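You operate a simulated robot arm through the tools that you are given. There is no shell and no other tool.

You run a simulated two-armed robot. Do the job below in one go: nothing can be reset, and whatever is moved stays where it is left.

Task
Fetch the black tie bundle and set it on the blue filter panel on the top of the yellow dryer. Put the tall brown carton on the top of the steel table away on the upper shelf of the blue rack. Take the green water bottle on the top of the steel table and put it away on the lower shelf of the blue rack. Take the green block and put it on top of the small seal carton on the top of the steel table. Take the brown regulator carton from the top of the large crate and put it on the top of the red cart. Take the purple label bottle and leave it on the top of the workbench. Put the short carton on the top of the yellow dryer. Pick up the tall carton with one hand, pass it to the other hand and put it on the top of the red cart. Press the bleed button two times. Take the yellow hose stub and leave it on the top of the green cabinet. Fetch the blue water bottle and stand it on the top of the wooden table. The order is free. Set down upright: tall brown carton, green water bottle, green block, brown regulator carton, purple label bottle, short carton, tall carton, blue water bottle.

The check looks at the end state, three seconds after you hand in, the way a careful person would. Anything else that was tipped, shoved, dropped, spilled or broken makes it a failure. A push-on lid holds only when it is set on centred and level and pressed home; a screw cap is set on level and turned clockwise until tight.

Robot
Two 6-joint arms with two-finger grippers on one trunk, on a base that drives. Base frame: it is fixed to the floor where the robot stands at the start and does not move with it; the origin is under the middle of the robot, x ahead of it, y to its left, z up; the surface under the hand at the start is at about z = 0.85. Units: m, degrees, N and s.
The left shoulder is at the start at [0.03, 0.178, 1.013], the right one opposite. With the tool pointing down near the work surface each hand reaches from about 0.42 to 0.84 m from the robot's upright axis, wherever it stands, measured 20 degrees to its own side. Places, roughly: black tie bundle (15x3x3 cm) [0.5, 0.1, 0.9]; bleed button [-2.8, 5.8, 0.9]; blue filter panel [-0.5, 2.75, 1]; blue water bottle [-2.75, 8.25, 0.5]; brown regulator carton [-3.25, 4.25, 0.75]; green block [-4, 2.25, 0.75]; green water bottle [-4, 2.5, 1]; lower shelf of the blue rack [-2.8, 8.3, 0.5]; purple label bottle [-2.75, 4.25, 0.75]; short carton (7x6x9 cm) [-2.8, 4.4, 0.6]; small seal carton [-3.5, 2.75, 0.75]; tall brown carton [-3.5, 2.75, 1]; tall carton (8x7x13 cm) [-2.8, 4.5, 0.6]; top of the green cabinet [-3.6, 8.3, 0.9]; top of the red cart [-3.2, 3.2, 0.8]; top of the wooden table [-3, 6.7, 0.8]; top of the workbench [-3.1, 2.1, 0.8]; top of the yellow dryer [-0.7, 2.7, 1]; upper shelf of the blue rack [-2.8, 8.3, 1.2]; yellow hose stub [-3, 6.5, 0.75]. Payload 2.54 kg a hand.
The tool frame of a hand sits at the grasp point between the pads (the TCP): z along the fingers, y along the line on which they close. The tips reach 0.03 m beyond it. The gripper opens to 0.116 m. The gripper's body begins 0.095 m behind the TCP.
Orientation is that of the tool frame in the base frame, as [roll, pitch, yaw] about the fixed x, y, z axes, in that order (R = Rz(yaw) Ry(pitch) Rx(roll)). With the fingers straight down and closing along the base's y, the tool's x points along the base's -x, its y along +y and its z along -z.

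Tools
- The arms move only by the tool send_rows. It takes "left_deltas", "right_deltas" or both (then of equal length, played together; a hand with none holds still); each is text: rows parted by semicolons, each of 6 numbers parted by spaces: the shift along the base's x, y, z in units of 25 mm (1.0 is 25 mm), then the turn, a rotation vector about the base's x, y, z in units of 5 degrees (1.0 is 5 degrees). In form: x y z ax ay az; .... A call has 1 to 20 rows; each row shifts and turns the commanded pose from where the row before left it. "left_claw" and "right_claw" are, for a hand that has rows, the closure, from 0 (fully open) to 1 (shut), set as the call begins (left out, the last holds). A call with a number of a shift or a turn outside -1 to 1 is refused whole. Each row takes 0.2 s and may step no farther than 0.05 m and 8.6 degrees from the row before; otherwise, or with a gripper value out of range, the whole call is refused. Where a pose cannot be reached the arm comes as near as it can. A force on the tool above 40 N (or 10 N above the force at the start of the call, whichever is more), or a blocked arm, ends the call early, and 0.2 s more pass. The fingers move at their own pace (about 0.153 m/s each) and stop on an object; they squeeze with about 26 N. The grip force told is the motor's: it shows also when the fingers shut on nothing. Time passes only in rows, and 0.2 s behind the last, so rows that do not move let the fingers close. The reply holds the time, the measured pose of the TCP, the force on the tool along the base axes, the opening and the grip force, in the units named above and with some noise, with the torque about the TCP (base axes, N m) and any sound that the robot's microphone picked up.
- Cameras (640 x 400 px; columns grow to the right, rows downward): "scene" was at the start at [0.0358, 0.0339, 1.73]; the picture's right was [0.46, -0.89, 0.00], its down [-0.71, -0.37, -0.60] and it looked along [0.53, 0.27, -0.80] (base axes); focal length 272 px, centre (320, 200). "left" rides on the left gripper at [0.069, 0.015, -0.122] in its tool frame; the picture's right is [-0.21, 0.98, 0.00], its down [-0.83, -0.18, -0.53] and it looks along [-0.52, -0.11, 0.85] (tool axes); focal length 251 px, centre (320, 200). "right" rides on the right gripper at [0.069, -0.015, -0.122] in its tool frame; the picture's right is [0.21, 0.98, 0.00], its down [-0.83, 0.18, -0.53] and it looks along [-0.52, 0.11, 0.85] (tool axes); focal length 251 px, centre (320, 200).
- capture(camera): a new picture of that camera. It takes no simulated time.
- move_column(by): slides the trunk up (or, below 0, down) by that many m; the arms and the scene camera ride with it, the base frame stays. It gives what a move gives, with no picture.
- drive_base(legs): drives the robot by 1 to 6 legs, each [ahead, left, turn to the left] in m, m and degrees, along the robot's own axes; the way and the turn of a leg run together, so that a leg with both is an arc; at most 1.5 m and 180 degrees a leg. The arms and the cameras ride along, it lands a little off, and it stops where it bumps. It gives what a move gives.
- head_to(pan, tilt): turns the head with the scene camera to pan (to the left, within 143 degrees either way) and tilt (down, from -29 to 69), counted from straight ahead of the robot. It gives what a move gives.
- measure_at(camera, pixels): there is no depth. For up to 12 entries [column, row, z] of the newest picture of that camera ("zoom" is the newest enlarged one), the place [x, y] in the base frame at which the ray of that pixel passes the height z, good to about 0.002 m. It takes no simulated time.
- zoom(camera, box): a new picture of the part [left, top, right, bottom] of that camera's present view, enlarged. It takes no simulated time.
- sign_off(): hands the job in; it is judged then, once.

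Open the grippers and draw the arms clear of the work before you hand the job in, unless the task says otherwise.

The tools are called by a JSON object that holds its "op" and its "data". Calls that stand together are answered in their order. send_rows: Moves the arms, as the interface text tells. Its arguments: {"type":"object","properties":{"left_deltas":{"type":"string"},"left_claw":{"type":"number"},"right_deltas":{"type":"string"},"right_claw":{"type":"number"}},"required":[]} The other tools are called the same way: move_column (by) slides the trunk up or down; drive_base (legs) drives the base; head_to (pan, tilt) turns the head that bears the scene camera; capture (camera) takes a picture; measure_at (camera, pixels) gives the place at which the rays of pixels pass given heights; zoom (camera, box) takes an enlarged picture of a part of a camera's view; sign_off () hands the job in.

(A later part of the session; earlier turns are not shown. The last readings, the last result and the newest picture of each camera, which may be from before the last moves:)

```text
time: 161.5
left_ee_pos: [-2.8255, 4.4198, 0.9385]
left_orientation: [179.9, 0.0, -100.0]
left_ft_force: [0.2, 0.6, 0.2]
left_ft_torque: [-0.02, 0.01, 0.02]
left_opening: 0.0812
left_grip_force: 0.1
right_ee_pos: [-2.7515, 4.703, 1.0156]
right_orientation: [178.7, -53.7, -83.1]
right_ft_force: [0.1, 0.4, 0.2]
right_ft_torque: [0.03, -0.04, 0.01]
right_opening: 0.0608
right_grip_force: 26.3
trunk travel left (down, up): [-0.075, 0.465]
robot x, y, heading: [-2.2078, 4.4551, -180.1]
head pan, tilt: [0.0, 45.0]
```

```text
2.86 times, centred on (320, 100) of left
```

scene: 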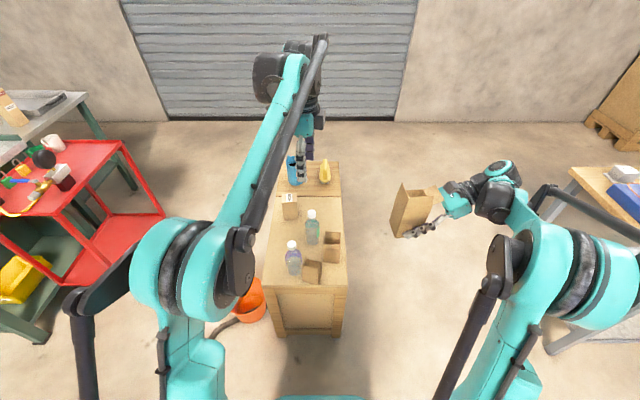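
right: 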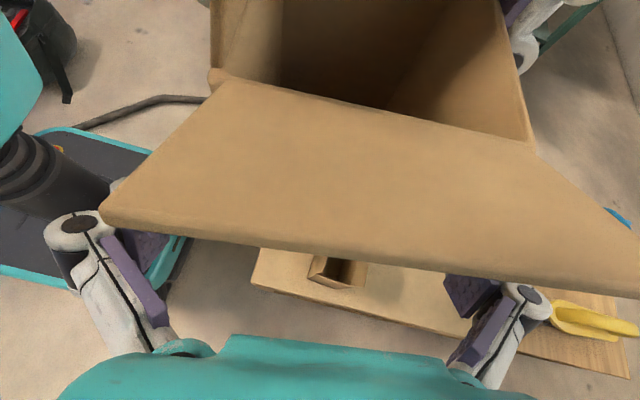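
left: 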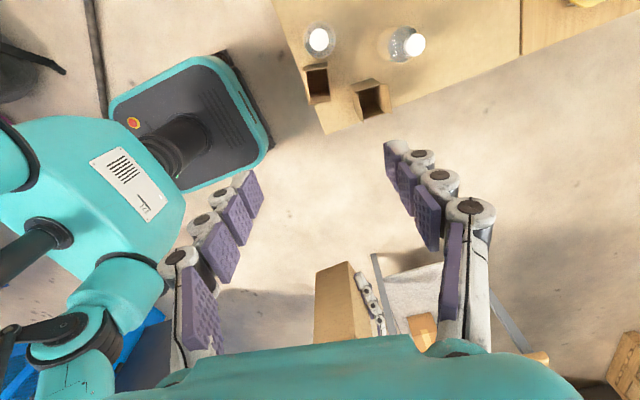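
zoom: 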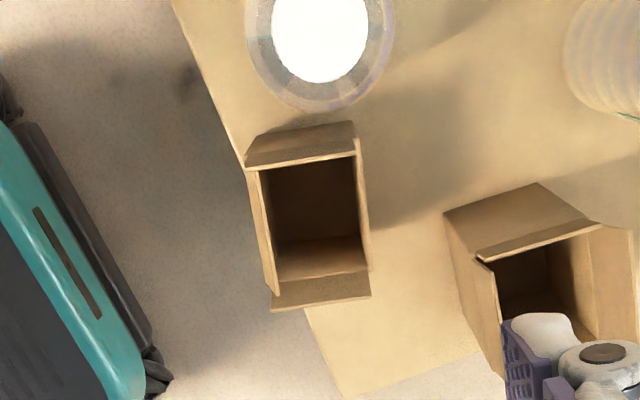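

I'll measure the short carton's walls from this view.

{"op": "measure_at", "data": {"camera": "zoom", "pixels": [[258, 170, 0.7], [275, 290, 0.7], [357, 156, 0.7], [370, 270, 0.7], [258, 170, 0.685], [275, 290, 0.685], [357, 156, 0.685], [370, 270, 0.685], [245, 168, 0.7], [320, 105, 0.6]]}}

```text
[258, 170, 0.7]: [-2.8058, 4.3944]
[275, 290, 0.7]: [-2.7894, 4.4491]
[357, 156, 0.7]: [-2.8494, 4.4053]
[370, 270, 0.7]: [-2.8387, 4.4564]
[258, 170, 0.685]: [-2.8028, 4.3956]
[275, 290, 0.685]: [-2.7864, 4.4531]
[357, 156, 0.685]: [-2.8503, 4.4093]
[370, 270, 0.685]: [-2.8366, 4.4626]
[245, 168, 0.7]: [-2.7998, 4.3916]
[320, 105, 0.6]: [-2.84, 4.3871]
```

The short carton's centre is (-2.820, 4.428), turned about -14.5°. I'll adjust and go down to TCP z≈0.66.

{"op": "send_rows", "data": {"left_deltas": "0.11 0.16 -0.928 0 0 -0.45; 0.11 0.16 -0.928 0 0 -0.45; 0 0 -0.928 0 0 0; 0 0 -0.928 0 0 0; 0 0 -0.928 0 0 0; 0 0 -0.928 0 0 0; 0 0 -0.928 0 0 0; 0 0 -0.928 0 0 0; 0 0 -0.928 0 0 0; 0 0 -0.928 0 0 0; 0 0 -0.928 0 0 0; 0 0 -0.928 0 0 0; 0 0 0 0 0 0"}}

{"op": "capture", "data": {"camera": "left"}}

```text
time: 164.3
left_ee_pos: [-2.8185, 4.4293, 0.6616]
left_orientation: [180.0, 0.0, -104.5]
left_ft_force: [0.5, 1.1, 1.6]
left_ft_torque: [-0.01, 0.04, -0.02]
left_opening: 0.0809
left_grip_force: 0.1
right_ee_pos: [-2.7518, 4.7036, 1.0155]
right_orientation: [178.7, -53.8, -83.1]
right_ft_force: [-0.2, 0.2, -0.4]
right_ft_torque: [0.01, 0.04, 0.01]
right_opening: 0.0605
right_grip_force: 26.0
trunk travel left (down, up): [-0.075, 0.465]
robot x, y, heading: [-2.208, 4.4586, -179.9]
head pan, tilt: [0.0, 45.0]
```

```text
taken
```

left: 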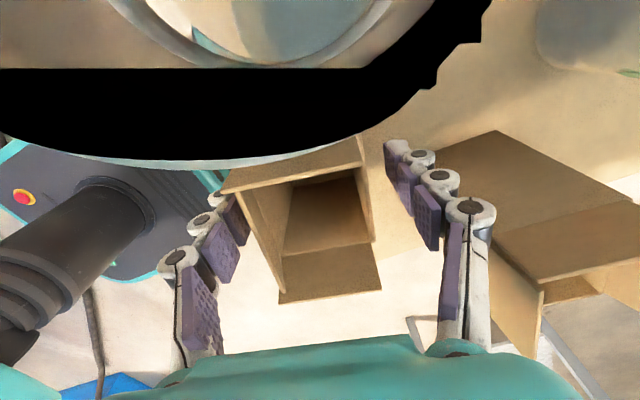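

The left camera housing is right above the purple bottle's cap. I'll check in the scene view that the bottle was not touched before going on.

{"op": "capture", "data": {"camera": "scene"}}

{"op": "zoom", "data": {"camera": "scene", "box": [250, 200, 370, 300]}}

{"op": "zoom", "data": {"camera": "right", "box": [200, 20, 480, 220]}}

```text
taken
```

scene: 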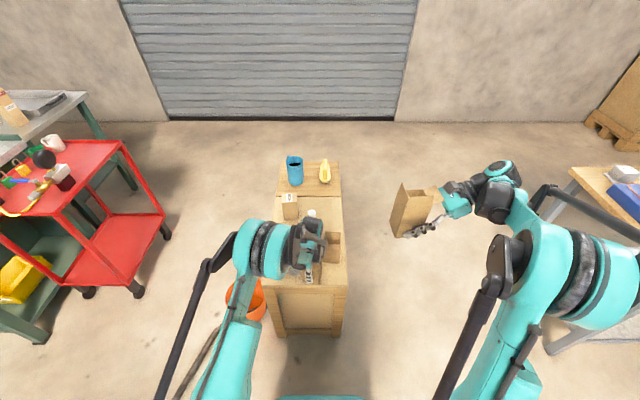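

```text
4.00 times, centred on (310, 250) of scene
```

zoom: 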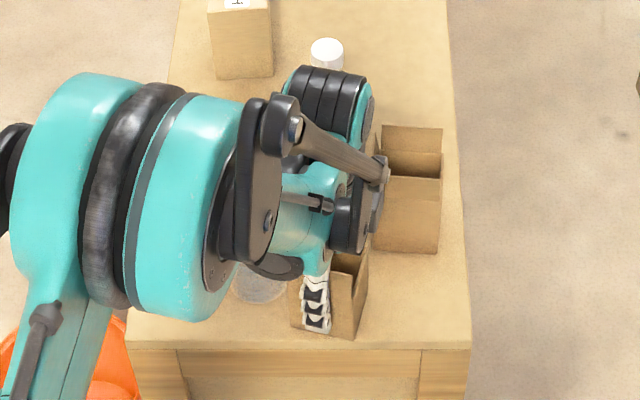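

```text
2.00 times, centred on (340, 120) of right
```

zoom: 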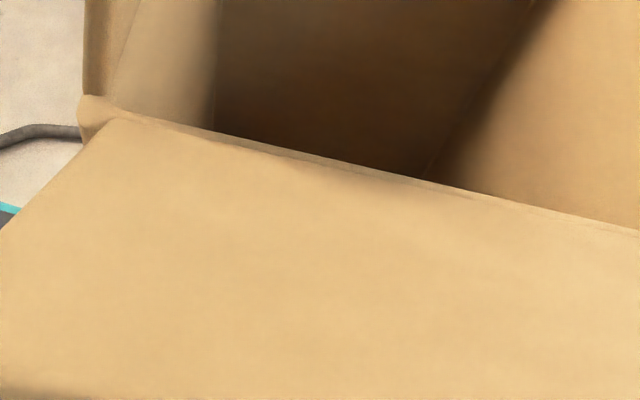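

The bottle still stands at (260, 285) and the carton is between the left fingers. I'll close and lift straight up.

{"op": "send_rows", "data": {"left_deltas": "0 0 0 0 0 0; 0 0 0 0 0 0; 0 0 0 0 0 0; 0 0 0 0 0 0", "left_claw": 1}}

{"op": "send_rows", "data": {"left_deltas": "0 0 0.4 0 0 0; 0 0 0.8 0 0 0; 0 0 1 0 0 0; 0 0 1 0 0 0; 0 0 1 0 0 0; 0 0 1 0 0 0; 0 0 1 0 0 0; 0 0 1 0 0 0; 0 0 1 0 0 0; 0 0 1 0 0 0; 0 0 1 0 0 0; 0 0 1 0 0 0; 0 0 0 0 0 0"}}

{"op": "capture", "data": {"camera": "left"}}

{"op": "zoom", "data": {"camera": "scene", "box": [250, 200, 370, 300]}}

```text
time: 165.3
left_ee_pos: [-2.8202, 4.4298, 0.661]
left_orientation: [179.9, 0.0, -104.5]
left_ft_force: [0.4, -0.5, 0.7]
left_ft_torque: [0.0, 0.01, 0.02]
left_opening: 0.0568
left_grip_force: 26.4
right_ee_pos: [-2.7522, 4.7038, 1.0158]
right_orientation: [178.7, -53.7, -83.0]
right_ft_force: [0.0, -0.8, 0.4]
right_ft_torque: [-0.02, -0.02, 0.0]
right_opening: 0.0605
right_grip_force: 26.3
trunk travel left (down, up): [-0.075, 0.465]
robot x, y, heading: [-2.2116, 4.4586, -180.1]
head pan, tilt: [0.0, 45.0]
```

```text
time: 168.1
left_ee_pos: [-2.8187, 4.4304, 0.9421]
left_orientation: [-180.0, 0.0, -104.4]
left_ft_force: [-0.1, 0.8, -0.9]
left_ft_torque: [0.01, 0.01, 0.0]
left_opening: 0.0567
left_grip_force: 26.2
right_ee_pos: [-2.7514, 4.7034, 1.0157]
right_orientation: [178.7, -53.8, -83.1]
right_ft_force: [0.6, 0.5, -0.5]
right_ft_torque: [0.0, 0.01, 0.0]
right_opening: 0.0605
right_grip_force: 26.2
trunk travel left (down, up): [-0.075, 0.465]
robot x, y, heading: [-2.208, 4.4585, -179.8]
head pan, tilt: [0.0, 45.0]
```

```text
taken
```

left: 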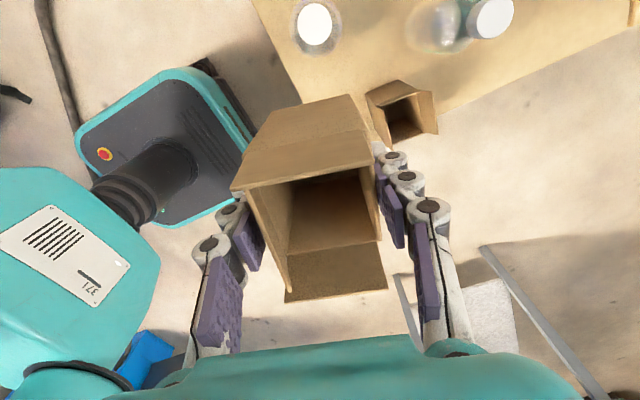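

```text
4.00 times, centred on (310, 250) of scene
```

zoom: 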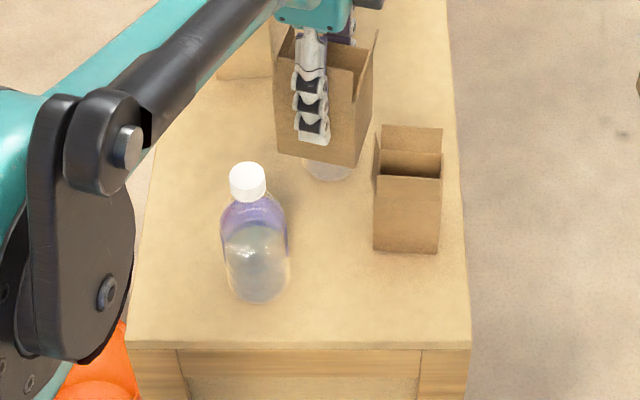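

Both cartons are in hand and the bottles stand undisturbed. I'll raise the trunk, back off a bit and strafe left (south) to the red cart.

{"op": "move_column", "data": {"by": 0.2}}

{"op": "drive_base", "data": {"legs": [[-0.12, 0, 0], [0, 1.1, 0]]}}

{"op": "head_to", "data": {"pan": 5, "tilt": 45}}

{"op": "capture", "data": {"camera": "scene"}}

```text
time: 170.2
left_ee_pos: [-2.8196, 4.4301, 1.14]
left_orientation: [180.0, 0.0, -104.5]
left_ft_force: [0.5, 0.7, -0.8]
left_ft_torque: [0.0, 0.0, 0.01]
left_opening: 0.0568
left_grip_force: 26.0
right_ee_pos: [-2.7518, 4.7035, 1.217]
right_orientation: [178.7, -53.7, -83.1]
right_ft_force: [0.5, 0.1, -0.5]
right_ft_torque: [0.04, 0.02, 0.01]
right_opening: 0.0607
right_grip_force: 26.1
trunk travel left (down, up): [-0.275, 0.265]
robot x, y, heading: [-2.2097, 4.4573, -180.0]
head pan, tilt: [0.0, 45.0]
```

```text
time: 176.7
left_ee_pos: [-2.7061, 3.3481, 1.1404]
left_orientation: [180.0, -0.1, -105.3]
left_ft_force: [-0.6, -0.3, -0.8]
left_ft_torque: [0.01, 0.04, 0.01]
left_opening: 0.0568
left_grip_force: 25.7
right_ee_pos: [-2.6355, 3.6185, 1.2157]
right_orientation: [178.7, -53.6, -84.1]
right_ft_force: [-0.4, 0.3, -1.3]
right_ft_torque: [0.05, 0.01, 0.01]
right_opening: 0.0606
right_grip_force: 26.4
trunk travel left (down, up): [-0.275, 0.265]
robot x, y, heading: [-2.0988, 3.3618, 179.1]
head pan, tilt: [0.0, 45.0]
```

```text
time: 177.3
left_ee_pos: [-2.7062, 3.3488, 1.1414]
left_orientation: [180.0, 0.0, -105.4]
left_ft_force: [0.5, -0.6, 0.2]
left_ft_torque: [0.01, 0.01, 0.0]
left_opening: 0.0567
left_grip_force: 26.0
right_ee_pos: [-2.6348, 3.6197, 1.2152]
right_orientation: [178.7, -53.7, -84.1]
right_ft_force: [-0.1, -0.3, -0.1]
right_ft_torque: [0.0, 0.01, 0.04]
right_opening: 0.0606
right_grip_force: 25.3
trunk travel left (down, up): [-0.275, 0.265]
robot x, y, heading: [-2.0933, 3.3633, 179.1]
head pan, tilt: [5.0, 45.0]
```

```text
taken
```

scene: 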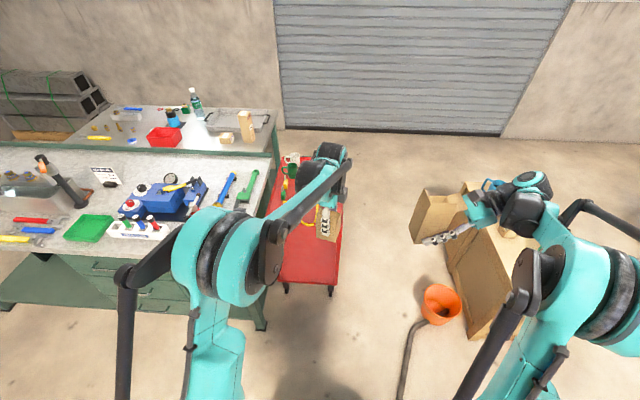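

The left arm hides the cart. I'll move the left hand with the short carton aside (left and back) for a clear view.

{"op": "send_rows", "data": {"left_deltas": "0.46 -0.9 0 0 0 0; 0.46 -0.9 0 0 0 0; 0.46 -0.9 0 0 0 0; 0.46 -0.9 0 0 0 0; 0.46 -0.9 0 0 0 0; 0.46 -0.9 0 0 0 0; 0.46 -0.9 0 0 0 0; 0.46 -0.9 0 0 0 0; 0.46 -0.9 0 0 0 0; 0.46 -0.9 0 0 0 0; 0.46 -0.9 0 0 0 0; 0.46 -0.9 0 0 0 0; 0.46 -0.9 0 0 0 0; 0.46 -0.9 0 0 0 0"}}

{"op": "capture", "data": {"camera": "scene"}}

{"op": "zoom", "data": {"camera": "scene", "box": [240, 140, 360, 290]}}

```text
time: 180.3
left_ee_pos: [-2.5445, 3.032, 1.1439]
left_orientation: [-179.9, -0.1, -105.5]
left_ft_force: [-0.2, -0.1, 0.1]
left_ft_torque: [0.02, -0.01, 0.02]
left_opening: 0.0566
left_grip_force: 26.0
right_ee_pos: [-2.6341, 3.6196, 1.2164]
right_orientation: [178.7, -53.7, -84.1]
right_ft_force: [1.2, 0.3, 1.3]
right_ft_torque: [0.01, 0.02, 0.02]
right_opening: 0.0608
right_grip_force: 26.1
trunk travel left (down, up): [-0.275, 0.265]
robot x, y, heading: [-2.0975, 3.3635, 179.0]
head pan, tilt: [5.0, 45.0]
```

```text
taken
```

scene: 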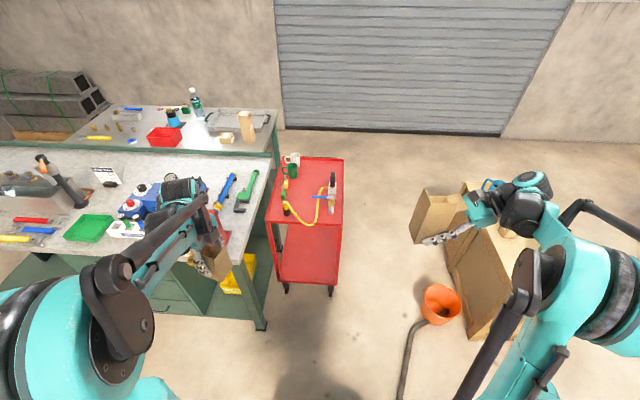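

```text
2.67 times, centred on (300, 215) of scene
```

zoom: 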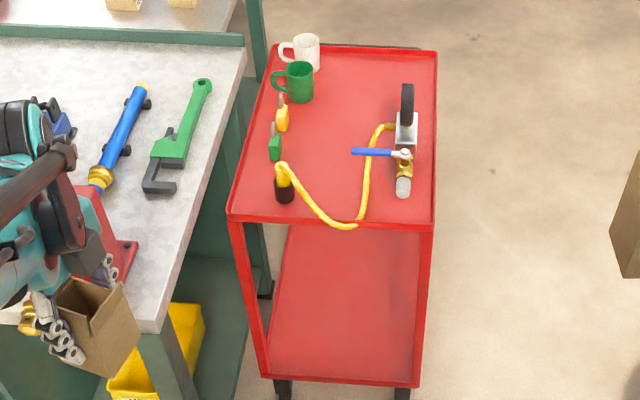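

The cart's free areas are the west-centre, around zoom (345, 80), and the middle inside the hose loop, around (325, 150). I'll measure corners and these spots.

{"op": "measure_at", "data": {"camera": "zoom", "pixels": [[228, 217, 0.8], [435, 225, 0.8], [437, 50, 0.8], [268, 50, 0.8], [345, 80, 0.8], [325, 150, 0.8], [385, 125, 0.8], [395, 120, 0.8], [300, 102, 0.8], [320, 72, 0.8], [355, 226, 0.8], [365, 190, 0.8]]}}

```text
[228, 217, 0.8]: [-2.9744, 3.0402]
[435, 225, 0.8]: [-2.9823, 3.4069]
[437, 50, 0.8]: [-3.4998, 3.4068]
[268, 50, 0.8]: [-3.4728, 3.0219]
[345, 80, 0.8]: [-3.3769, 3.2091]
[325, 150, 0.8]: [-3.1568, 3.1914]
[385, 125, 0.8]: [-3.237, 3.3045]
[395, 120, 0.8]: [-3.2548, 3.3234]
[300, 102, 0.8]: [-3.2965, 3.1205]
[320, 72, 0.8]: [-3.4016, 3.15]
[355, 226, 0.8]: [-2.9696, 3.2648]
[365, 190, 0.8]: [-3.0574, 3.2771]
```

The spot inside the hose loop at about (-3.19, 3.19) fits the tall carton. I'll raise the left hand for clearance over the workbench and drive closer.

{"op": "send_rows", "data": {"left_deltas": "0 0 1 0 0 0; 0 0 1 0 0 0; 0 0 1 0 0 0; 0 0 1 0 0 0; 0 0 1 0 0 0; 0 0 1 0 0 0; 0 0 1 0 0 0; 0 0 1 0 0 0"}}

{"op": "drive_base", "data": {"legs": [[0.42, 0.06, 1.0]]}}

{"op": "head_to", "data": {"pan": 8, "tilt": 55}}

{"op": "capture", "data": {"camera": "scene"}}

{"op": "capture", "data": {"camera": "right"}}

```text
time: 182.1
left_ee_pos: [-2.5461, 3.0302, 1.3418]
left_orientation: [-180.0, 0.0, -105.4]
left_ft_force: [0.5, -0.2, -1.1]
left_ft_torque: [0.0, 0.03, 0.03]
left_opening: 0.0567
left_grip_force: 26.2
right_ee_pos: [-2.6345, 3.6199, 1.2153]
right_orientation: [178.7, -53.7, -84.0]
right_ft_force: [-0.4, -0.1, -0.7]
right_ft_torque: [-0.02, -0.03, 0.02]
right_opening: 0.0608
right_grip_force: 26.1
trunk travel left (down, up): [-0.275, 0.265]
robot x, y, heading: [-2.0993, 3.3593, 179.0]
head pan, tilt: [5.0, 45.0]
```

```text
time: 184.8
left_ee_pos: [-2.961, 2.9625, 1.3406]
left_orientation: [180.0, 0.0, -104.2]
left_ft_force: [0.4, -1.5, -0.6]
left_ft_torque: [0.01, -0.02, -0.03]
left_opening: 0.0566
left_grip_force: 25.5
right_ee_pos: [-3.0639, 3.5502, 1.2157]
right_orientation: [178.8, -53.7, -82.8]
right_ft_force: [-0.4, 0.2, -1.2]
right_ft_torque: [-0.01, -0.04, 0.0]
right_opening: 0.0607
right_grip_force: 26.3
trunk travel left (down, up): [-0.275, 0.265]
robot x, y, heading: [-2.5199, 3.3092, -179.4]
head pan, tilt: [5.0, 45.0]
```

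```text
time: 185.5
left_ee_pos: [-2.9605, 2.9635, 1.3412]
left_orientation: [-180.0, 0.0, -104.1]
left_ft_force: [-0.1, 0.3, 0.8]
left_ft_torque: [0.0, 0.01, 0.01]
left_opening: 0.0565
left_grip_force: 25.8
right_ee_pos: [-3.0635, 3.5501, 1.2159]
right_orientation: [178.7, -53.7, -82.7]
right_ft_force: [0.8, 1.2, -0.6]
right_ft_torque: [0.03, -0.02, 0.0]
right_opening: 0.0605
right_grip_force: 26.1
trunk travel left (down, up): [-0.275, 0.265]
robot x, y, heading: [-2.5186, 3.308, -179.5]
head pan, tilt: [8.0, 55.0]
```

```text
taken
```

scene: 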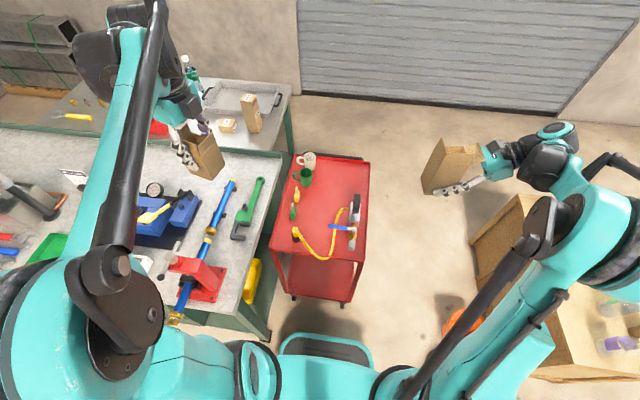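

```text
taken
```

right: 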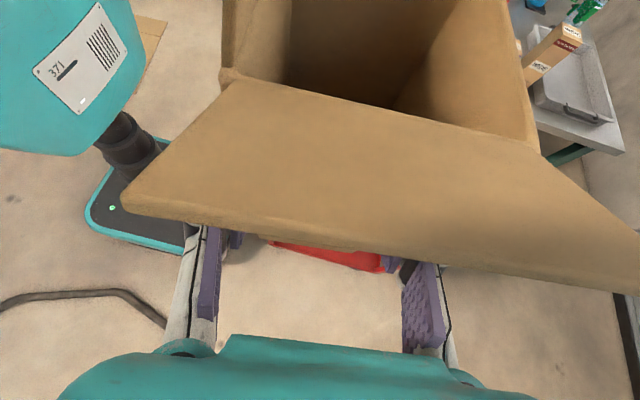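

I'll zoom in on the cart from here to set the exact drop place.

{"op": "zoom", "data": {"camera": "scene", "box": [260, 140, 400, 280]}}

{"op": "measure_at", "data": {"camera": "zoom", "pixels": [[320, 200, 0.8], [300, 180, 0.8], [260, 170, 0.8]]}}

```text
2.86 times, centred on (330, 210) of scene
```

zoom: 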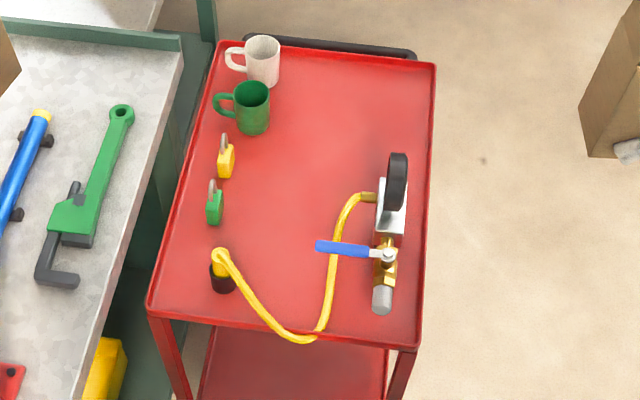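

```text
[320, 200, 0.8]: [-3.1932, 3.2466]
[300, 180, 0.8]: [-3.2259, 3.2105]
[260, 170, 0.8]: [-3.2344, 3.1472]
```

The right wrist will pass low over the north side, so I need the gauge device's place and height. I'll measure it.

{"op": "measure_at", "data": {"camera": "zoom", "pixels": [[390, 235, 0.8], [398, 155, 0.8], [398, 155, 0.88], [398, 155, 0.92], [378, 195, 0.8], [405, 230, 0.8], [383, 310, 0.8], [270, 120, 0.85], [281, 60, 0.88], [280, 80, 0.8], [435, 65, 0.8], [220, 45, 0.8]]}}

{"op": "zoom", "data": {"camera": "scene", "box": [310, 150, 380, 220]}}

```text
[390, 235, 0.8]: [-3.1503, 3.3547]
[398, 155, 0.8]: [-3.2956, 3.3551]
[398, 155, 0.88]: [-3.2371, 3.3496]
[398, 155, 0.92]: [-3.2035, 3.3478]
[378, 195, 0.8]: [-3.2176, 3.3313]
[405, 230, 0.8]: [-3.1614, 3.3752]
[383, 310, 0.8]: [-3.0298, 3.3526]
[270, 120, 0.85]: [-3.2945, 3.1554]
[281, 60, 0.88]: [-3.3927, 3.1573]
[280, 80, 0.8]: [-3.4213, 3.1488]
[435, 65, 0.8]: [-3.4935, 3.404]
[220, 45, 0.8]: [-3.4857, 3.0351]
```

```text
5.71 times, centred on (345, 185) of scene
```

zoom: 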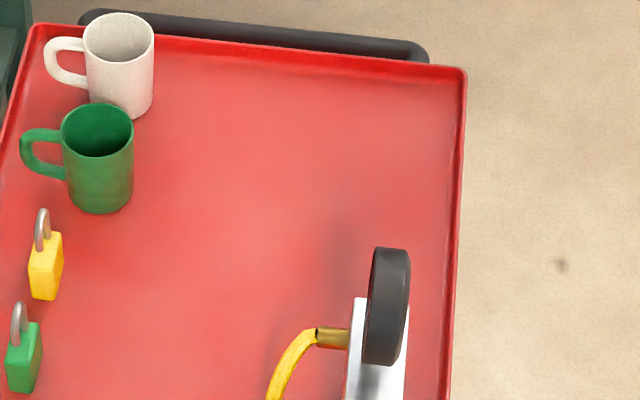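

The gauge stands at (-3.2, 3.35) up to z≈0.92, so I'll set the tall carton in the free west-centre area at about (-3.34, 3.26). I'll move 9 cm closer first.

{"op": "drive_base", "data": {"legs": [[0.09, 0, -0.5]]}}

{"op": "send_rows", "data": {"right_deltas": "-0.6 -0.9 -0.3 0 0 0; -0.6 -0.9 -0.3 0 0 0; -0.6 -0.9 -0.3 0 0 0; -0.6 -0.9 -0.3 0 0 0; -0.6 -0.9 -0.3 0 0 0; -0.6 -0.9 -0.3 0 0 0; -0.6 -0.9 -0.3 0 0 0; -0.6 -0.9 -0.3 0 0 0; -0.6 -0.9 -0.3 0 0 0; -0.6 -0.9 -0.3 0 0 0; -0.6 -0.9 -0.3 0 0 0; -0.6 -0.9 -0.3 0 0 0; 0 0 0 0 0 0"}}

{"op": "capture", "data": {"camera": "scene"}}

```text
time: 186.6
left_ee_pos: [-3.0544, 2.9663, 1.3406]
left_orientation: [179.9, 0.1, -104.4]
left_ft_force: [-0.3, -1.1, -0.5]
left_ft_torque: [-0.01, -0.03, 0.03]
left_opening: 0.0567
left_grip_force: 26.2
right_ee_pos: [-3.1528, 3.5539, 1.2153]
right_orientation: [178.8, -53.6, -83.4]
right_ft_force: [-0.7, 0.6, -1.3]
right_ft_torque: [-0.02, -0.01, 0.0]
right_opening: 0.0606
right_grip_force: 26.2
trunk travel left (down, up): [-0.275, 0.265]
robot x, y, heading: [-2.6124, 3.308, 180.0]
head pan, tilt: [8.0, 55.0]
```

```text
time: 189.4
left_ee_pos: [-3.0545, 2.9677, 1.3408]
left_orientation: [-180.0, 0.0, -104.5]
left_ft_force: [-0.4, 0.1, 0.3]
left_ft_torque: [0.0, -0.01, 0.01]
left_opening: 0.0566
left_grip_force: 25.8
right_ee_pos: [-3.3326, 3.2847, 1.1278]
right_orientation: [178.7, -53.7, -83.2]
right_ft_force: [-0.8, 1.1, -0.7]
right_ft_torque: [-0.01, 0.05, 0.0]
right_opening: 0.0607
right_grip_force: 26.3
trunk travel left (down, up): [-0.275, 0.265]
robot x, y, heading: [-2.6144, 3.3068, 180.0]
head pan, tilt: [8.0, 55.0]
```

```text
taken
```

scene: 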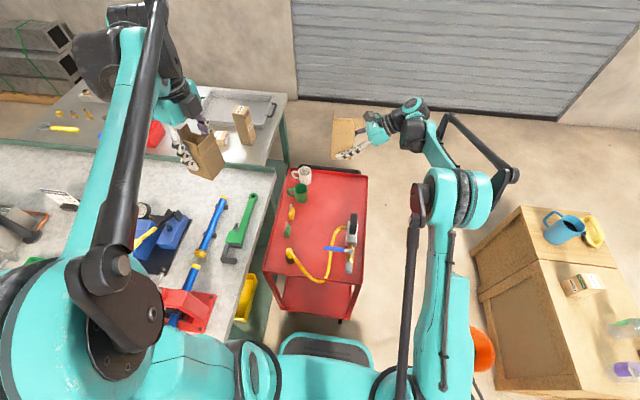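

The hand reaches well over the free area. I'll lower the carton to just above the cart.

{"op": "send_rows", "data": {"right_deltas": "0 -0.2 -0.97 0 0 0; 0 -0.2 -0.97 0 0 0; 0 0 -0.97 0 0 0; 0 0 -0.97 0 0 0; 0 0 -0.97 0 0 0; 0 0 -0.97 0 0 0; 0 0 -0.97 0 0 0; 0 0 -0.97 0 0 0; 0 0 -0.97 0 0 0; 0 0 -0.97 0 0 0; 0 0 -0.7 0 0 0; 0 0 0 0 0 0"}}

{"op": "capture", "data": {"camera": "scene"}}

{"op": "zoom", "data": {"camera": "scene", "box": [260, 100, 440, 260]}}

```text
time: 192.0
left_ee_pos: [-3.0537, 2.9664, 1.3414]
left_orientation: [179.9, -0.1, -104.4]
left_ft_force: [0.0, 0.3, -0.1]
left_ft_torque: [0.01, 0.0, -0.02]
left_opening: 0.0567
left_grip_force: 25.6
right_ee_pos: [-3.3061, 3.2737, 0.8908]
right_orientation: [178.7, -53.6, -83.3]
right_ft_force: [-0.9, -0.3, -0.4]
right_ft_torque: [0.0, 0.01, -0.01]
right_opening: 0.0608
right_grip_force: 26.2
right hand out of reach, approached as far as the arm can: row 9, 10, 11
trunk travel left (down, up): [-0.275, 0.265]
robot x, y, heading: [-2.6125, 3.304, 180.0]
head pan, tilt: [8.0, 55.0]
```

```text
taken
```

scene: 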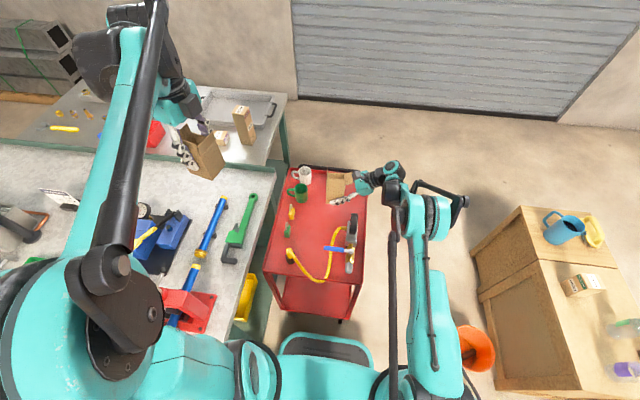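

```text
2.50 times, centred on (350, 180) of scene
```

zoom: 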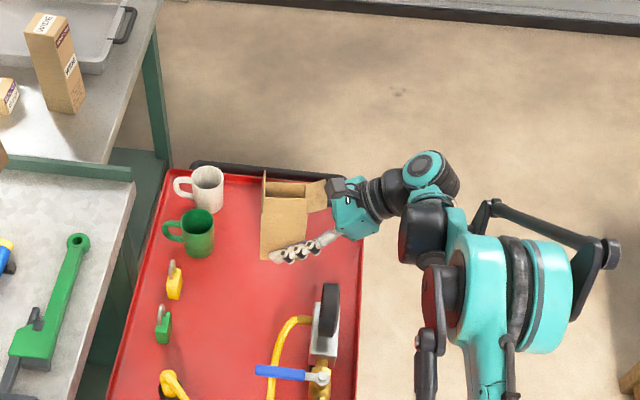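

The arm is near full stretch, so I'll use the trunk to lower the carton the last few centimetres.

{"op": "move_column", "data": {"by": -0.045}}

{"op": "zoom", "data": {"camera": "scene", "box": [280, 130, 400, 230]}}

```text
time: 192.8
left_ee_pos: [-3.0532, 2.9651, 1.2962]
left_orientation: [-180.0, -0.1, -104.5]
left_ft_force: [0.2, -0.3, 0.4]
left_ft_torque: [0.02, 0.03, 0.02]
left_opening: 0.0567
left_grip_force: 26.2
right_ee_pos: [-3.3053, 3.2735, 0.8454]
right_orientation: [178.6, -53.6, -83.3]
right_ft_force: [0.3, 0.4, -0.8]
right_ft_torque: [0.03, 0.02, -0.01]
right_opening: 0.0609
right_grip_force: 26.3
trunk travel left (down, up): [-0.23, 0.31]
robot x, y, heading: [-2.6084, 3.3057, 180.1]
head pan, tilt: [8.0, 55.0]
```

```text
4.00 times, centred on (340, 180) of scene
```

zoom: 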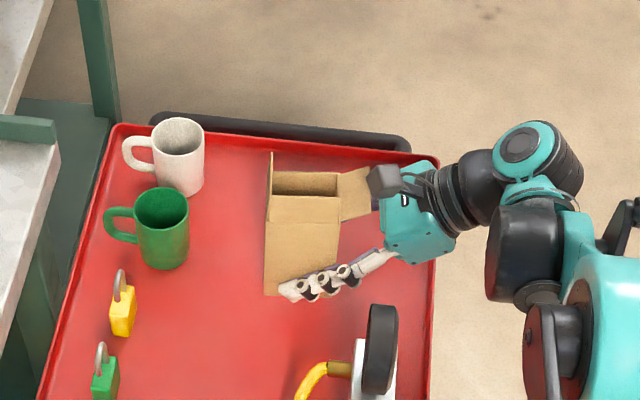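

Nearly down (bottom about 1.5 cm above the surface). I'll lower with the trunk in small steps, watching the force.

{"op": "move_column", "data": {"by": -0.01}}

{"op": "move_column", "data": {"by": -0.004}}

```text
time: 193.4
left_ee_pos: [-3.0526, 2.966, 1.2855]
left_orientation: [-180.0, 0.0, -104.5]
left_ft_force: [0.1, -0.4, -0.1]
left_ft_torque: [-0.01, 0.01, -0.03]
left_opening: 0.0567
left_grip_force: 25.3
right_ee_pos: [-3.3058, 3.2736, 0.835]
right_orientation: [178.6, -53.6, -83.2]
right_ft_force: [1.7, -0.1, -0.8]
right_ft_torque: [0.01, 0.0, 0.0]
right_opening: 0.0606
right_grip_force: 26.0
trunk travel left (down, up): [-0.22, 0.32]
robot x, y, heading: [-2.6097, 3.3071, 180.1]
head pan, tilt: [8.0, 55.0]
```

```text
time: 194.0
left_ee_pos: [-3.0537, 2.9663, 1.282]
left_orientation: [-180.0, 0.1, -104.5]
left_ft_force: [0.4, 0.2, -0.7]
left_ft_torque: [-0.01, 0.01, 0.0]
left_opening: 0.0566
left_grip_force: 25.8
right_ee_pos: [-3.3061, 3.2739, 0.8315]
right_orientation: [178.7, -53.6, -83.1]
right_ft_force: [0.5, -0.4, -0.6]
right_ft_torque: [0.02, 0.01, 0.01]
right_opening: 0.0608
right_grip_force: 25.8
trunk travel left (down, up): [-0.216, 0.324]
robot x, y, heading: [-2.6119, 3.308, 180.0]
head pan, tilt: [8.0, 55.0]
```

No contact yet at TCP z = 0.8315. I'll continue in small steps.

{"op": "move_column", "data": {"by": -0.004}}

{"op": "move_column", "data": {"by": -0.004}}

{"op": "zoom", "data": {"camera": "scene", "box": [280, 130, 400, 230]}}

```text
time: 194.5
left_ee_pos: [-3.0532, 2.9654, 1.2781]
left_orientation: [180.0, 0.1, -104.5]
left_ft_force: [-0.2, 0.1, 0.2]
left_ft_torque: [0.01, -0.05, 0.02]
left_opening: 0.0568
left_grip_force: 26.3
right_ee_pos: [-3.3058, 3.2736, 0.828]
right_orientation: [178.7, -53.6, -83.2]
right_ft_force: [-1.0, -0.2, -0.1]
right_ft_torque: [0.03, -0.04, 0.0]
right_opening: 0.0605
right_grip_force: 26.0
trunk travel left (down, up): [-0.212, 0.328]
robot x, y, heading: [-2.6109, 3.3061, 180.3]
head pan, tilt: [8.0, 55.0]
```

```text
time: 195.0
left_ee_pos: [-3.0531, 2.9667, 1.2752]
left_orientation: [179.9, 0.0, -104.5]
left_ft_force: [-0.6, 0.3, -0.1]
left_ft_torque: [0.02, 0.01, 0.01]
left_opening: 0.0568
left_grip_force: 25.9
right_ee_pos: [-3.3073, 3.2733, 0.8235]
right_orientation: [178.6, -53.6, -83.2]
right_ft_force: [0.6, 0.7, -1.1]
right_ft_torque: [-0.02, -0.01, -0.04]
right_opening: 0.0607
right_grip_force: 26.1
trunk travel left (down, up): [-0.208, 0.332]
robot x, y, heading: [-2.6113, 3.3079, 179.8]
head pan, tilt: [8.0, 55.0]
```

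```text
4.00 times, centred on (340, 180) of scene
```

zoom: 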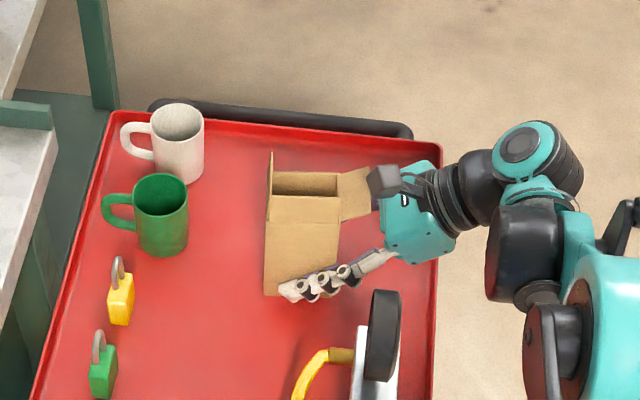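

Still no contact; the tray floor sits lower than the rim. I'll keep going down in 4 mm steps.

{"op": "move_column", "data": {"by": -0.004}}

{"op": "move_column", "data": {"by": -0.004}}

{"op": "move_column", "data": {"by": -0.004}}

```text
time: 195.6
left_ee_pos: [-3.0541, 2.9654, 1.2699]
left_orientation: [179.9, 0.0, -104.5]
left_ft_force: [-0.1, 0.5, -0.5]
left_ft_torque: [0.04, 0.01, 0.02]
left_opening: 0.0566
left_grip_force: 25.7
right_ee_pos: [-3.3067, 3.2734, 0.8202]
right_orientation: [178.6, -53.6, -83.1]
right_ft_force: [0.0, -0.1, -0.8]
right_ft_torque: [-0.06, -0.01, 0.01]
right_opening: 0.0607
right_grip_force: 25.8
trunk travel left (down, up): [-0.204, 0.336]
robot x, y, heading: [-2.6116, 3.307, 180.1]
head pan, tilt: [8.0, 55.0]
```

```text
time: 196.1
left_ee_pos: [-3.0534, 2.9666, 1.2669]
left_orientation: [180.0, 0.0, -104.5]
left_ft_force: [0.7, 0.5, -0.7]
left_ft_torque: [0.03, 0.01, 0.01]
left_opening: 0.0569
left_grip_force: 25.6
right_ee_pos: [-3.3064, 3.2745, 0.8152]
right_orientation: [178.6, -53.7, -83.2]
right_ft_force: [0.5, 0.7, -2.1]
right_ft_torque: [0.01, -0.01, -0.01]
right_opening: 0.0608
right_grip_force: 25.7
trunk travel left (down, up): [-0.2, 0.34]
robot x, y, heading: [-2.6122, 3.3049, 179.7]
head pan, tilt: [8.0, 55.0]
```

```text
time: 196.6
left_ee_pos: [-3.0549, 2.9672, 1.2615]
left_orientation: [-180.0, -0.1, -104.5]
left_ft_force: [0.7, -0.5, -0.7]
left_ft_torque: [-0.03, -0.01, 0.01]
left_opening: 0.0566
left_grip_force: 26.5
right_ee_pos: [-3.3063, 3.2728, 0.8119]
right_orientation: [178.5, -53.6, -83.2]
right_ft_force: [0.4, -0.3, -0.4]
right_ft_torque: [0.01, 0.03, 0.0]
right_opening: 0.0608
right_grip_force: 26.0
trunk travel left (down, up): [-0.196, 0.344]
robot x, y, heading: [-2.6054, 3.3085, 180.2]
head pan, tilt: [8.0, 55.0]
```

I'll look at the gap under the carton before lowering more.

{"op": "zoom", "data": {"camera": "scene", "box": [320, 160, 400, 220]}}

{"op": "move_column", "data": {"by": -0.004}}

{"op": "move_column", "data": {"by": -0.004}}

```text
6.67 times, centred on (360, 190) of scene
```

zoom: 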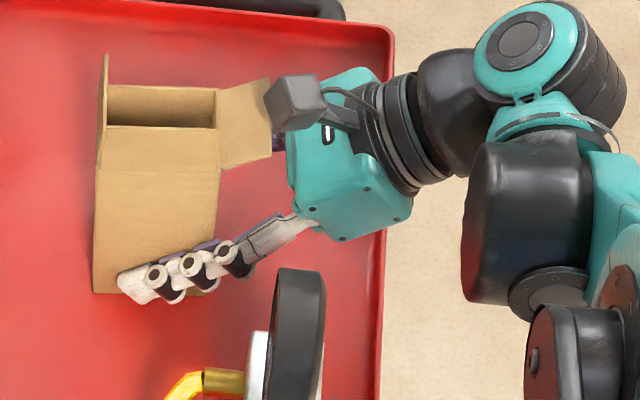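

```text
time: 197.1
left_ee_pos: [-3.053, 2.9661, 1.2581]
left_orientation: [179.9, 0.0, -104.5]
left_ft_force: [-0.7, 0.4, -1.3]
left_ft_torque: [-0.01, 0.01, 0.02]
left_opening: 0.0568
left_grip_force: 25.5
right_ee_pos: [-3.305, 3.2744, 0.8114]
right_orientation: [178.3, -53.7, -83.1]
right_ft_force: [-6.8, -0.1, 21.6]
right_ft_torque: [-0.08, -0.22, -0.05]
right_opening: 0.0608
right_grip_force: 26.4
trunk travel left (down, up): [-0.192, 0.348]
robot x, y, heading: [-2.6122, 3.3049, 179.9]
head pan, tilt: [8.0, 55.0]
```

```text
time: 197.7
left_ee_pos: [-3.0519, 2.966, 1.2551]
left_orientation: [179.9, 0.0, -104.5]
left_ft_force: [-0.2, 0.1, -1.3]
left_ft_torque: [0.03, 0.01, 0.0]
left_opening: 0.0567
left_grip_force: 25.3
right_ee_pos: [-3.3052, 3.273, 0.807]
right_orientation: [178.4, -53.6, -83.0]
right_ft_force: [-7.1, 0.8, 29.1]
right_ft_torque: [-0.54, -0.27, -0.18]
right_opening: 0.0611
right_grip_force: 26.0
trunk travel left (down, up): [-0.188, 0.352]
robot x, y, heading: [-2.6102, 3.3113, 180.0]
head pan, tilt: [8.0, 55.0]
```

Contact: 29 N upward. I'll ease up 4 mm and open the right gripper.

{"op": "move_column", "data": {"by": 0.004}}

{"op": "send_rows", "data": {"right_deltas": "0 0 0 0 0 0; 0 0 0 0 0 0; 0 0 0 0 0 0", "right_claw": 0.25}}

{"op": "zoom", "data": {"camera": "scene", "box": [320, 160, 400, 220]}}

```text
time: 198.2
left_ee_pos: [-3.054, 2.9673, 1.2579]
left_orientation: [180.0, 0.0, -104.5]
left_ft_force: [-0.4, -0.2, -1.4]
left_ft_torque: [0.01, 0.01, 0.04]
left_opening: 0.0564
left_grip_force: 26.0
right_ee_pos: [-3.3062, 3.2745, 0.8052]
right_orientation: [178.6, -53.5, -83.3]
right_ft_force: [0.2, 0.0, 0.1]
right_ft_torque: [0.01, 0.02, -0.02]
right_opening: 0.0611
right_grip_force: 26.6
trunk travel left (down, up): [-0.192, 0.348]
robot x, y, heading: [-2.6111, 3.3072, 179.9]
head pan, tilt: [8.0, 55.0]
```

```text
time: 199.0
left_ee_pos: [-3.0525, 2.9666, 1.2574]
left_orientation: [-180.0, 0.0, -104.5]
left_ft_force: [-0.5, -0.6, -0.5]
left_ft_torque: [-0.01, -0.01, 0.01]
left_opening: 0.0567
left_grip_force: 26.1
right_ee_pos: [-3.307, 3.2739, 0.8075]
right_orientation: [178.6, -53.6, -83.2]
right_ft_force: [-0.1, 0.4, -0.2]
right_ft_torque: [-0.01, 0.01, -0.01]
right_opening: 0.087
right_grip_force: 0.1
trunk travel left (down, up): [-0.192, 0.348]
robot x, y, heading: [-2.6123, 3.3081, 180.0]
head pan, tilt: [8.0, 55.0]
```

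```text
6.67 times, centred on (360, 190) of scene
```

zoom: 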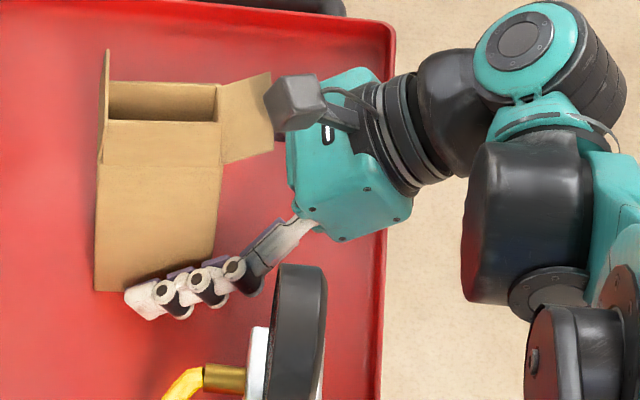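

The tall carton stands free on the cart. I'll draw the right hand back along its axis.

{"op": "send_rows", "data": {"right_deltas": "-0.05 0.6 0.6 0 0 0; -0.05 0.6 0.6 0 0 0; 0 0.7 0.6 0 0 0; 0 0.7 0.6 0 0 0; 0 0.8 0.6 0 0 0; 0 0.8 0.6 0 0 0; 0.3 0.8 0.6 0 0 0; 0.5 0.8 0.6 0 0 0; 0.7 0.6 0.6 0 0 0; 0.9 0.4 0.6 0 0 0; 0.9 0.3 0.6 0 0 0; 0.9 0 0.6 0 0 0; 0 0 0 0 0 0"}}

{"op": "capture", "data": {"camera": "scene"}}

{"op": "zoom", "data": {"camera": "scene", "box": [260, 130, 400, 270]}}

```text
time: 201.8
left_ee_pos: [-3.0547, 2.9663, 1.2578]
left_orientation: [-180.0, 0.0, -104.5]
left_ft_force: [-0.7, 0.0, -0.7]
left_ft_torque: [0.0, -0.02, 0.01]
left_opening: 0.0567
left_grip_force: 25.8
right_ee_pos: [-3.2036, 3.4515, 0.9891]
right_orientation: [178.7, -53.7, -83.2]
right_ft_force: [-1.2, 0.0, -0.4]
right_ft_torque: [0.01, 0.0, 0.03]
right_opening: 0.0869
right_grip_force: 0.1
trunk travel left (down, up): [-0.192, 0.348]
robot x, y, heading: [-2.6105, 3.307, 179.9]
head pan, tilt: [8.0, 55.0]
```

```text
taken
```

scene: 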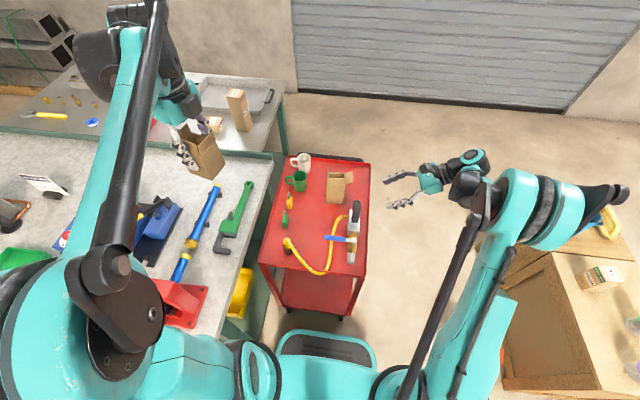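

```text
2.86 times, centred on (330, 200) of scene
```

zoom: 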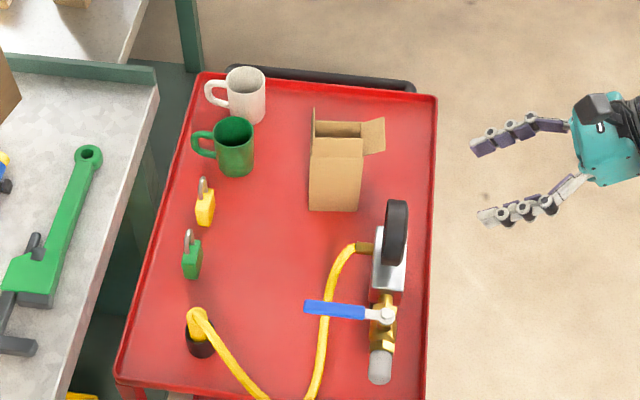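

The tall carton is done. Next I'll take the short carton to the dryer: raise the trunk, back off, turn around and drive to the earlier standing place.

{"op": "move_column", "data": {"by": 0.17}}

{"op": "drive_base", "data": {"legs": [[-0.55, 0, 0], [0, 0.6, 0], [0, 0, 180]]}}

{"op": "head_to", "data": {"pan": 0, "tilt": 45}}

{"op": "capture", "data": {"camera": "scene"}}

```text
time: 203.7
left_ee_pos: [-3.0531, 2.9655, 1.4276]
left_orientation: [-180.0, 0.0, -104.5]
left_ft_force: [0.2, 0.8, -0.8]
left_ft_torque: [0.02, 0.03, -0.02]
left_opening: 0.0564
left_grip_force: 26.4
right_ee_pos: [-3.2029, 3.4519, 1.1591]
right_orientation: [178.7, -53.6, -83.2]
right_ft_force: [0.8, 0.0, 0.0]
right_ft_torque: [0.02, 0.01, 0.0]
right_opening: 0.0872
right_grip_force: 0.0
trunk travel left (down, up): [-0.362, 0.178]
robot x, y, heading: [-2.6126, 3.3109, 180.1]
head pan, tilt: [8.0, 55.0]
```

```text
time: 217.2
left_ee_pos: [-1.6193, 3.0492, 1.4274]
left_orientation: [-180.0, 0.0, 75.7]
left_ft_force: [0.1, 0.0, -0.8]
left_ft_torque: [-0.03, 0.0, 0.03]
left_opening: 0.0566
left_grip_force: 25.5
right_ee_pos: [-1.4688, 2.5653, 1.1593]
right_orientation: [178.6, -53.6, 97.2]
right_ft_force: [0.1, 0.0, -0.2]
right_ft_torque: [0.0, 0.0, 0.01]
right_opening: 0.0871
right_grip_force: 0.0
trunk travel left (down, up): [-0.362, 0.178]
robot x, y, heading: [-2.061, 2.71, 0.4]
head pan, tilt: [8.0, 55.0]
```

```text
time: 218.0
left_ee_pos: [-1.6197, 3.0504, 1.4285]
left_orientation: [179.9, 0.0, 75.8]
left_ft_force: [0.8, 0.0, 0.0]
left_ft_torque: [-0.01, -0.03, -0.01]
left_opening: 0.0566
left_grip_force: 26.2
right_ee_pos: [-1.4678, 2.5647, 1.1591]
right_orientation: [178.6, -53.6, 97.1]
right_ft_force: [-1.1, -0.1, -1.0]
right_ft_torque: [0.01, -0.01, -0.04]
right_opening: 0.087
right_grip_force: 0.1
trunk travel left (down, up): [-0.362, 0.178]
robot x, y, heading: [-2.0615, 2.7072, 0.5]
head pan, tilt: [0.0, 45.0]
```

```text
taken
```

scene: 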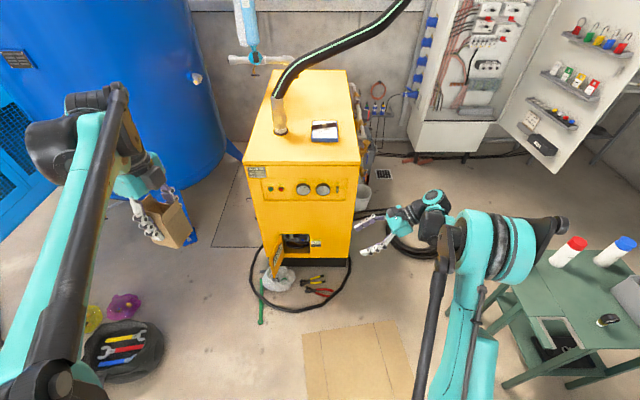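

The bundle still lies on the panel. I'll first bring the right hand back to straight-down neutral.

{"op": "send_rows", "data": {"right_deltas": "-0.436 -0.78 0.2 -0.967 -0.119 0; -0.436 -0.78 0.2 -0.967 -0.119 0; -0.436 -0.78 0.2 -0.967 -0.119 0; -0.436 -0.78 0.2 -0.967 -0.119 0; -0.436 -0.78 0.2 -0.967 -0.119 0; -0.436 -0.78 0.2 -0.967 -0.119 0; -0.436 -0.78 0.2 -0.967 -0.119 0; -0.436 -0.78 0.2 -0.967 -0.119 0; -0.436 -0.78 0.2 -0.967 -0.119 0; -0.436 -0.78 0.2 -0.967 -0.119 0; -0.436 -0.78 0.2 -0.967 -0.119 0; 0 0 0 0 0 0", "right_claw": 0}}

{"op": "send_rows", "data": {"right_deltas": "0 0 0 0 0 0.98; 0 0 0 0 0 0.98; 0 0 0 0 0 0.98; 0 0 0 0 0 0.98; 0 0 0 0 0 0.98; 0 0 0 0 0 0.98; 0 0 0 0 0 0.98; 0 0 0 0 0 0.98; 0 0 0 0 0 0.98; 0 0 0 0 0 0.98; 0 0 0 0 0 0.98; 0 0 0 0 0 0.98; 0 0 0 0 0 0.98; 0 0 0 0 0 0.98; 0 0 0 0 0 0.98; 0 0 0 0 0 0.98; 0 0 0 0 0 0.98"}}

{"op": "drive_base", "data": {"legs": [[0.0, -0.48, -0.4], [0.72, 0, 0]]}}

```text
time: 220.6
left_ee_pos: [-1.6193, 3.0494, 1.4282]
left_orientation: [179.9, 0.0, 75.7]
left_ft_force: [0.9, 0.0, -0.5]
left_ft_torque: [0.0, 0.02, -0.01]
left_opening: 0.0566
left_grip_force: 25.3
right_ee_pos: [-1.5884, 2.3492, 1.2129]
right_orientation: [178.7, 0.0, 97.1]
right_ft_force: [0.4, 0.3, -0.1]
right_ft_torque: [-0.02, -0.03, 0.02]
right_opening: 0.1162
right_grip_force: 0.1
trunk travel left (down, up): [-0.362, 0.178]
robot x, y, heading: [-2.0611, 2.7054, 0.3]
head pan, tilt: [0.0, 45.0]
```

```text
time: 224.2
left_ee_pos: [-1.6195, 3.0488, 1.4269]
left_orientation: [-180.0, 0.1, 75.6]
left_ft_force: [0.8, 0.0, 0.3]
left_ft_torque: [-0.02, 0.02, -0.03]
left_opening: 0.0566
left_grip_force: 26.1
right_ee_pos: [-1.5883, 2.3494, 1.2139]
right_orientation: [178.7, -0.1, -179.5]
right_ft_force: [0.4, 0.1, -0.1]
right_ft_torque: [0.04, -0.01, -0.01]
right_opening: 0.1159
right_grip_force: 0.0
trunk travel left (down, up): [-0.362, 0.178]
robot x, y, heading: [-2.0614, 2.7044, 0.7]
head pan, tilt: [0.0, 45.0]
```

```text
time: 230.5
left_ee_pos: [-0.8919, 2.5719, 1.4272]
left_orientation: [179.9, 0.0, 75.2]
left_ft_force: [0.6, 0.9, -0.6]
left_ft_torque: [-0.01, -0.02, 0.01]
left_opening: 0.0567
left_grip_force: 26.0
right_ee_pos: [-0.8658, 1.8739, 1.2142]
right_orientation: [178.7, -0.1, 179.8]
right_ft_force: [-0.1, 0.9, 0.5]
right_ft_torque: [-0.04, -0.01, 0.0]
right_opening: 0.1158
right_grip_force: 0.1
trunk travel left (down, up): [-0.362, 0.178]
robot x, y, heading: [-1.3376, 2.2313, -0.2]
head pan, tilt: [0.0, 45.0]
```

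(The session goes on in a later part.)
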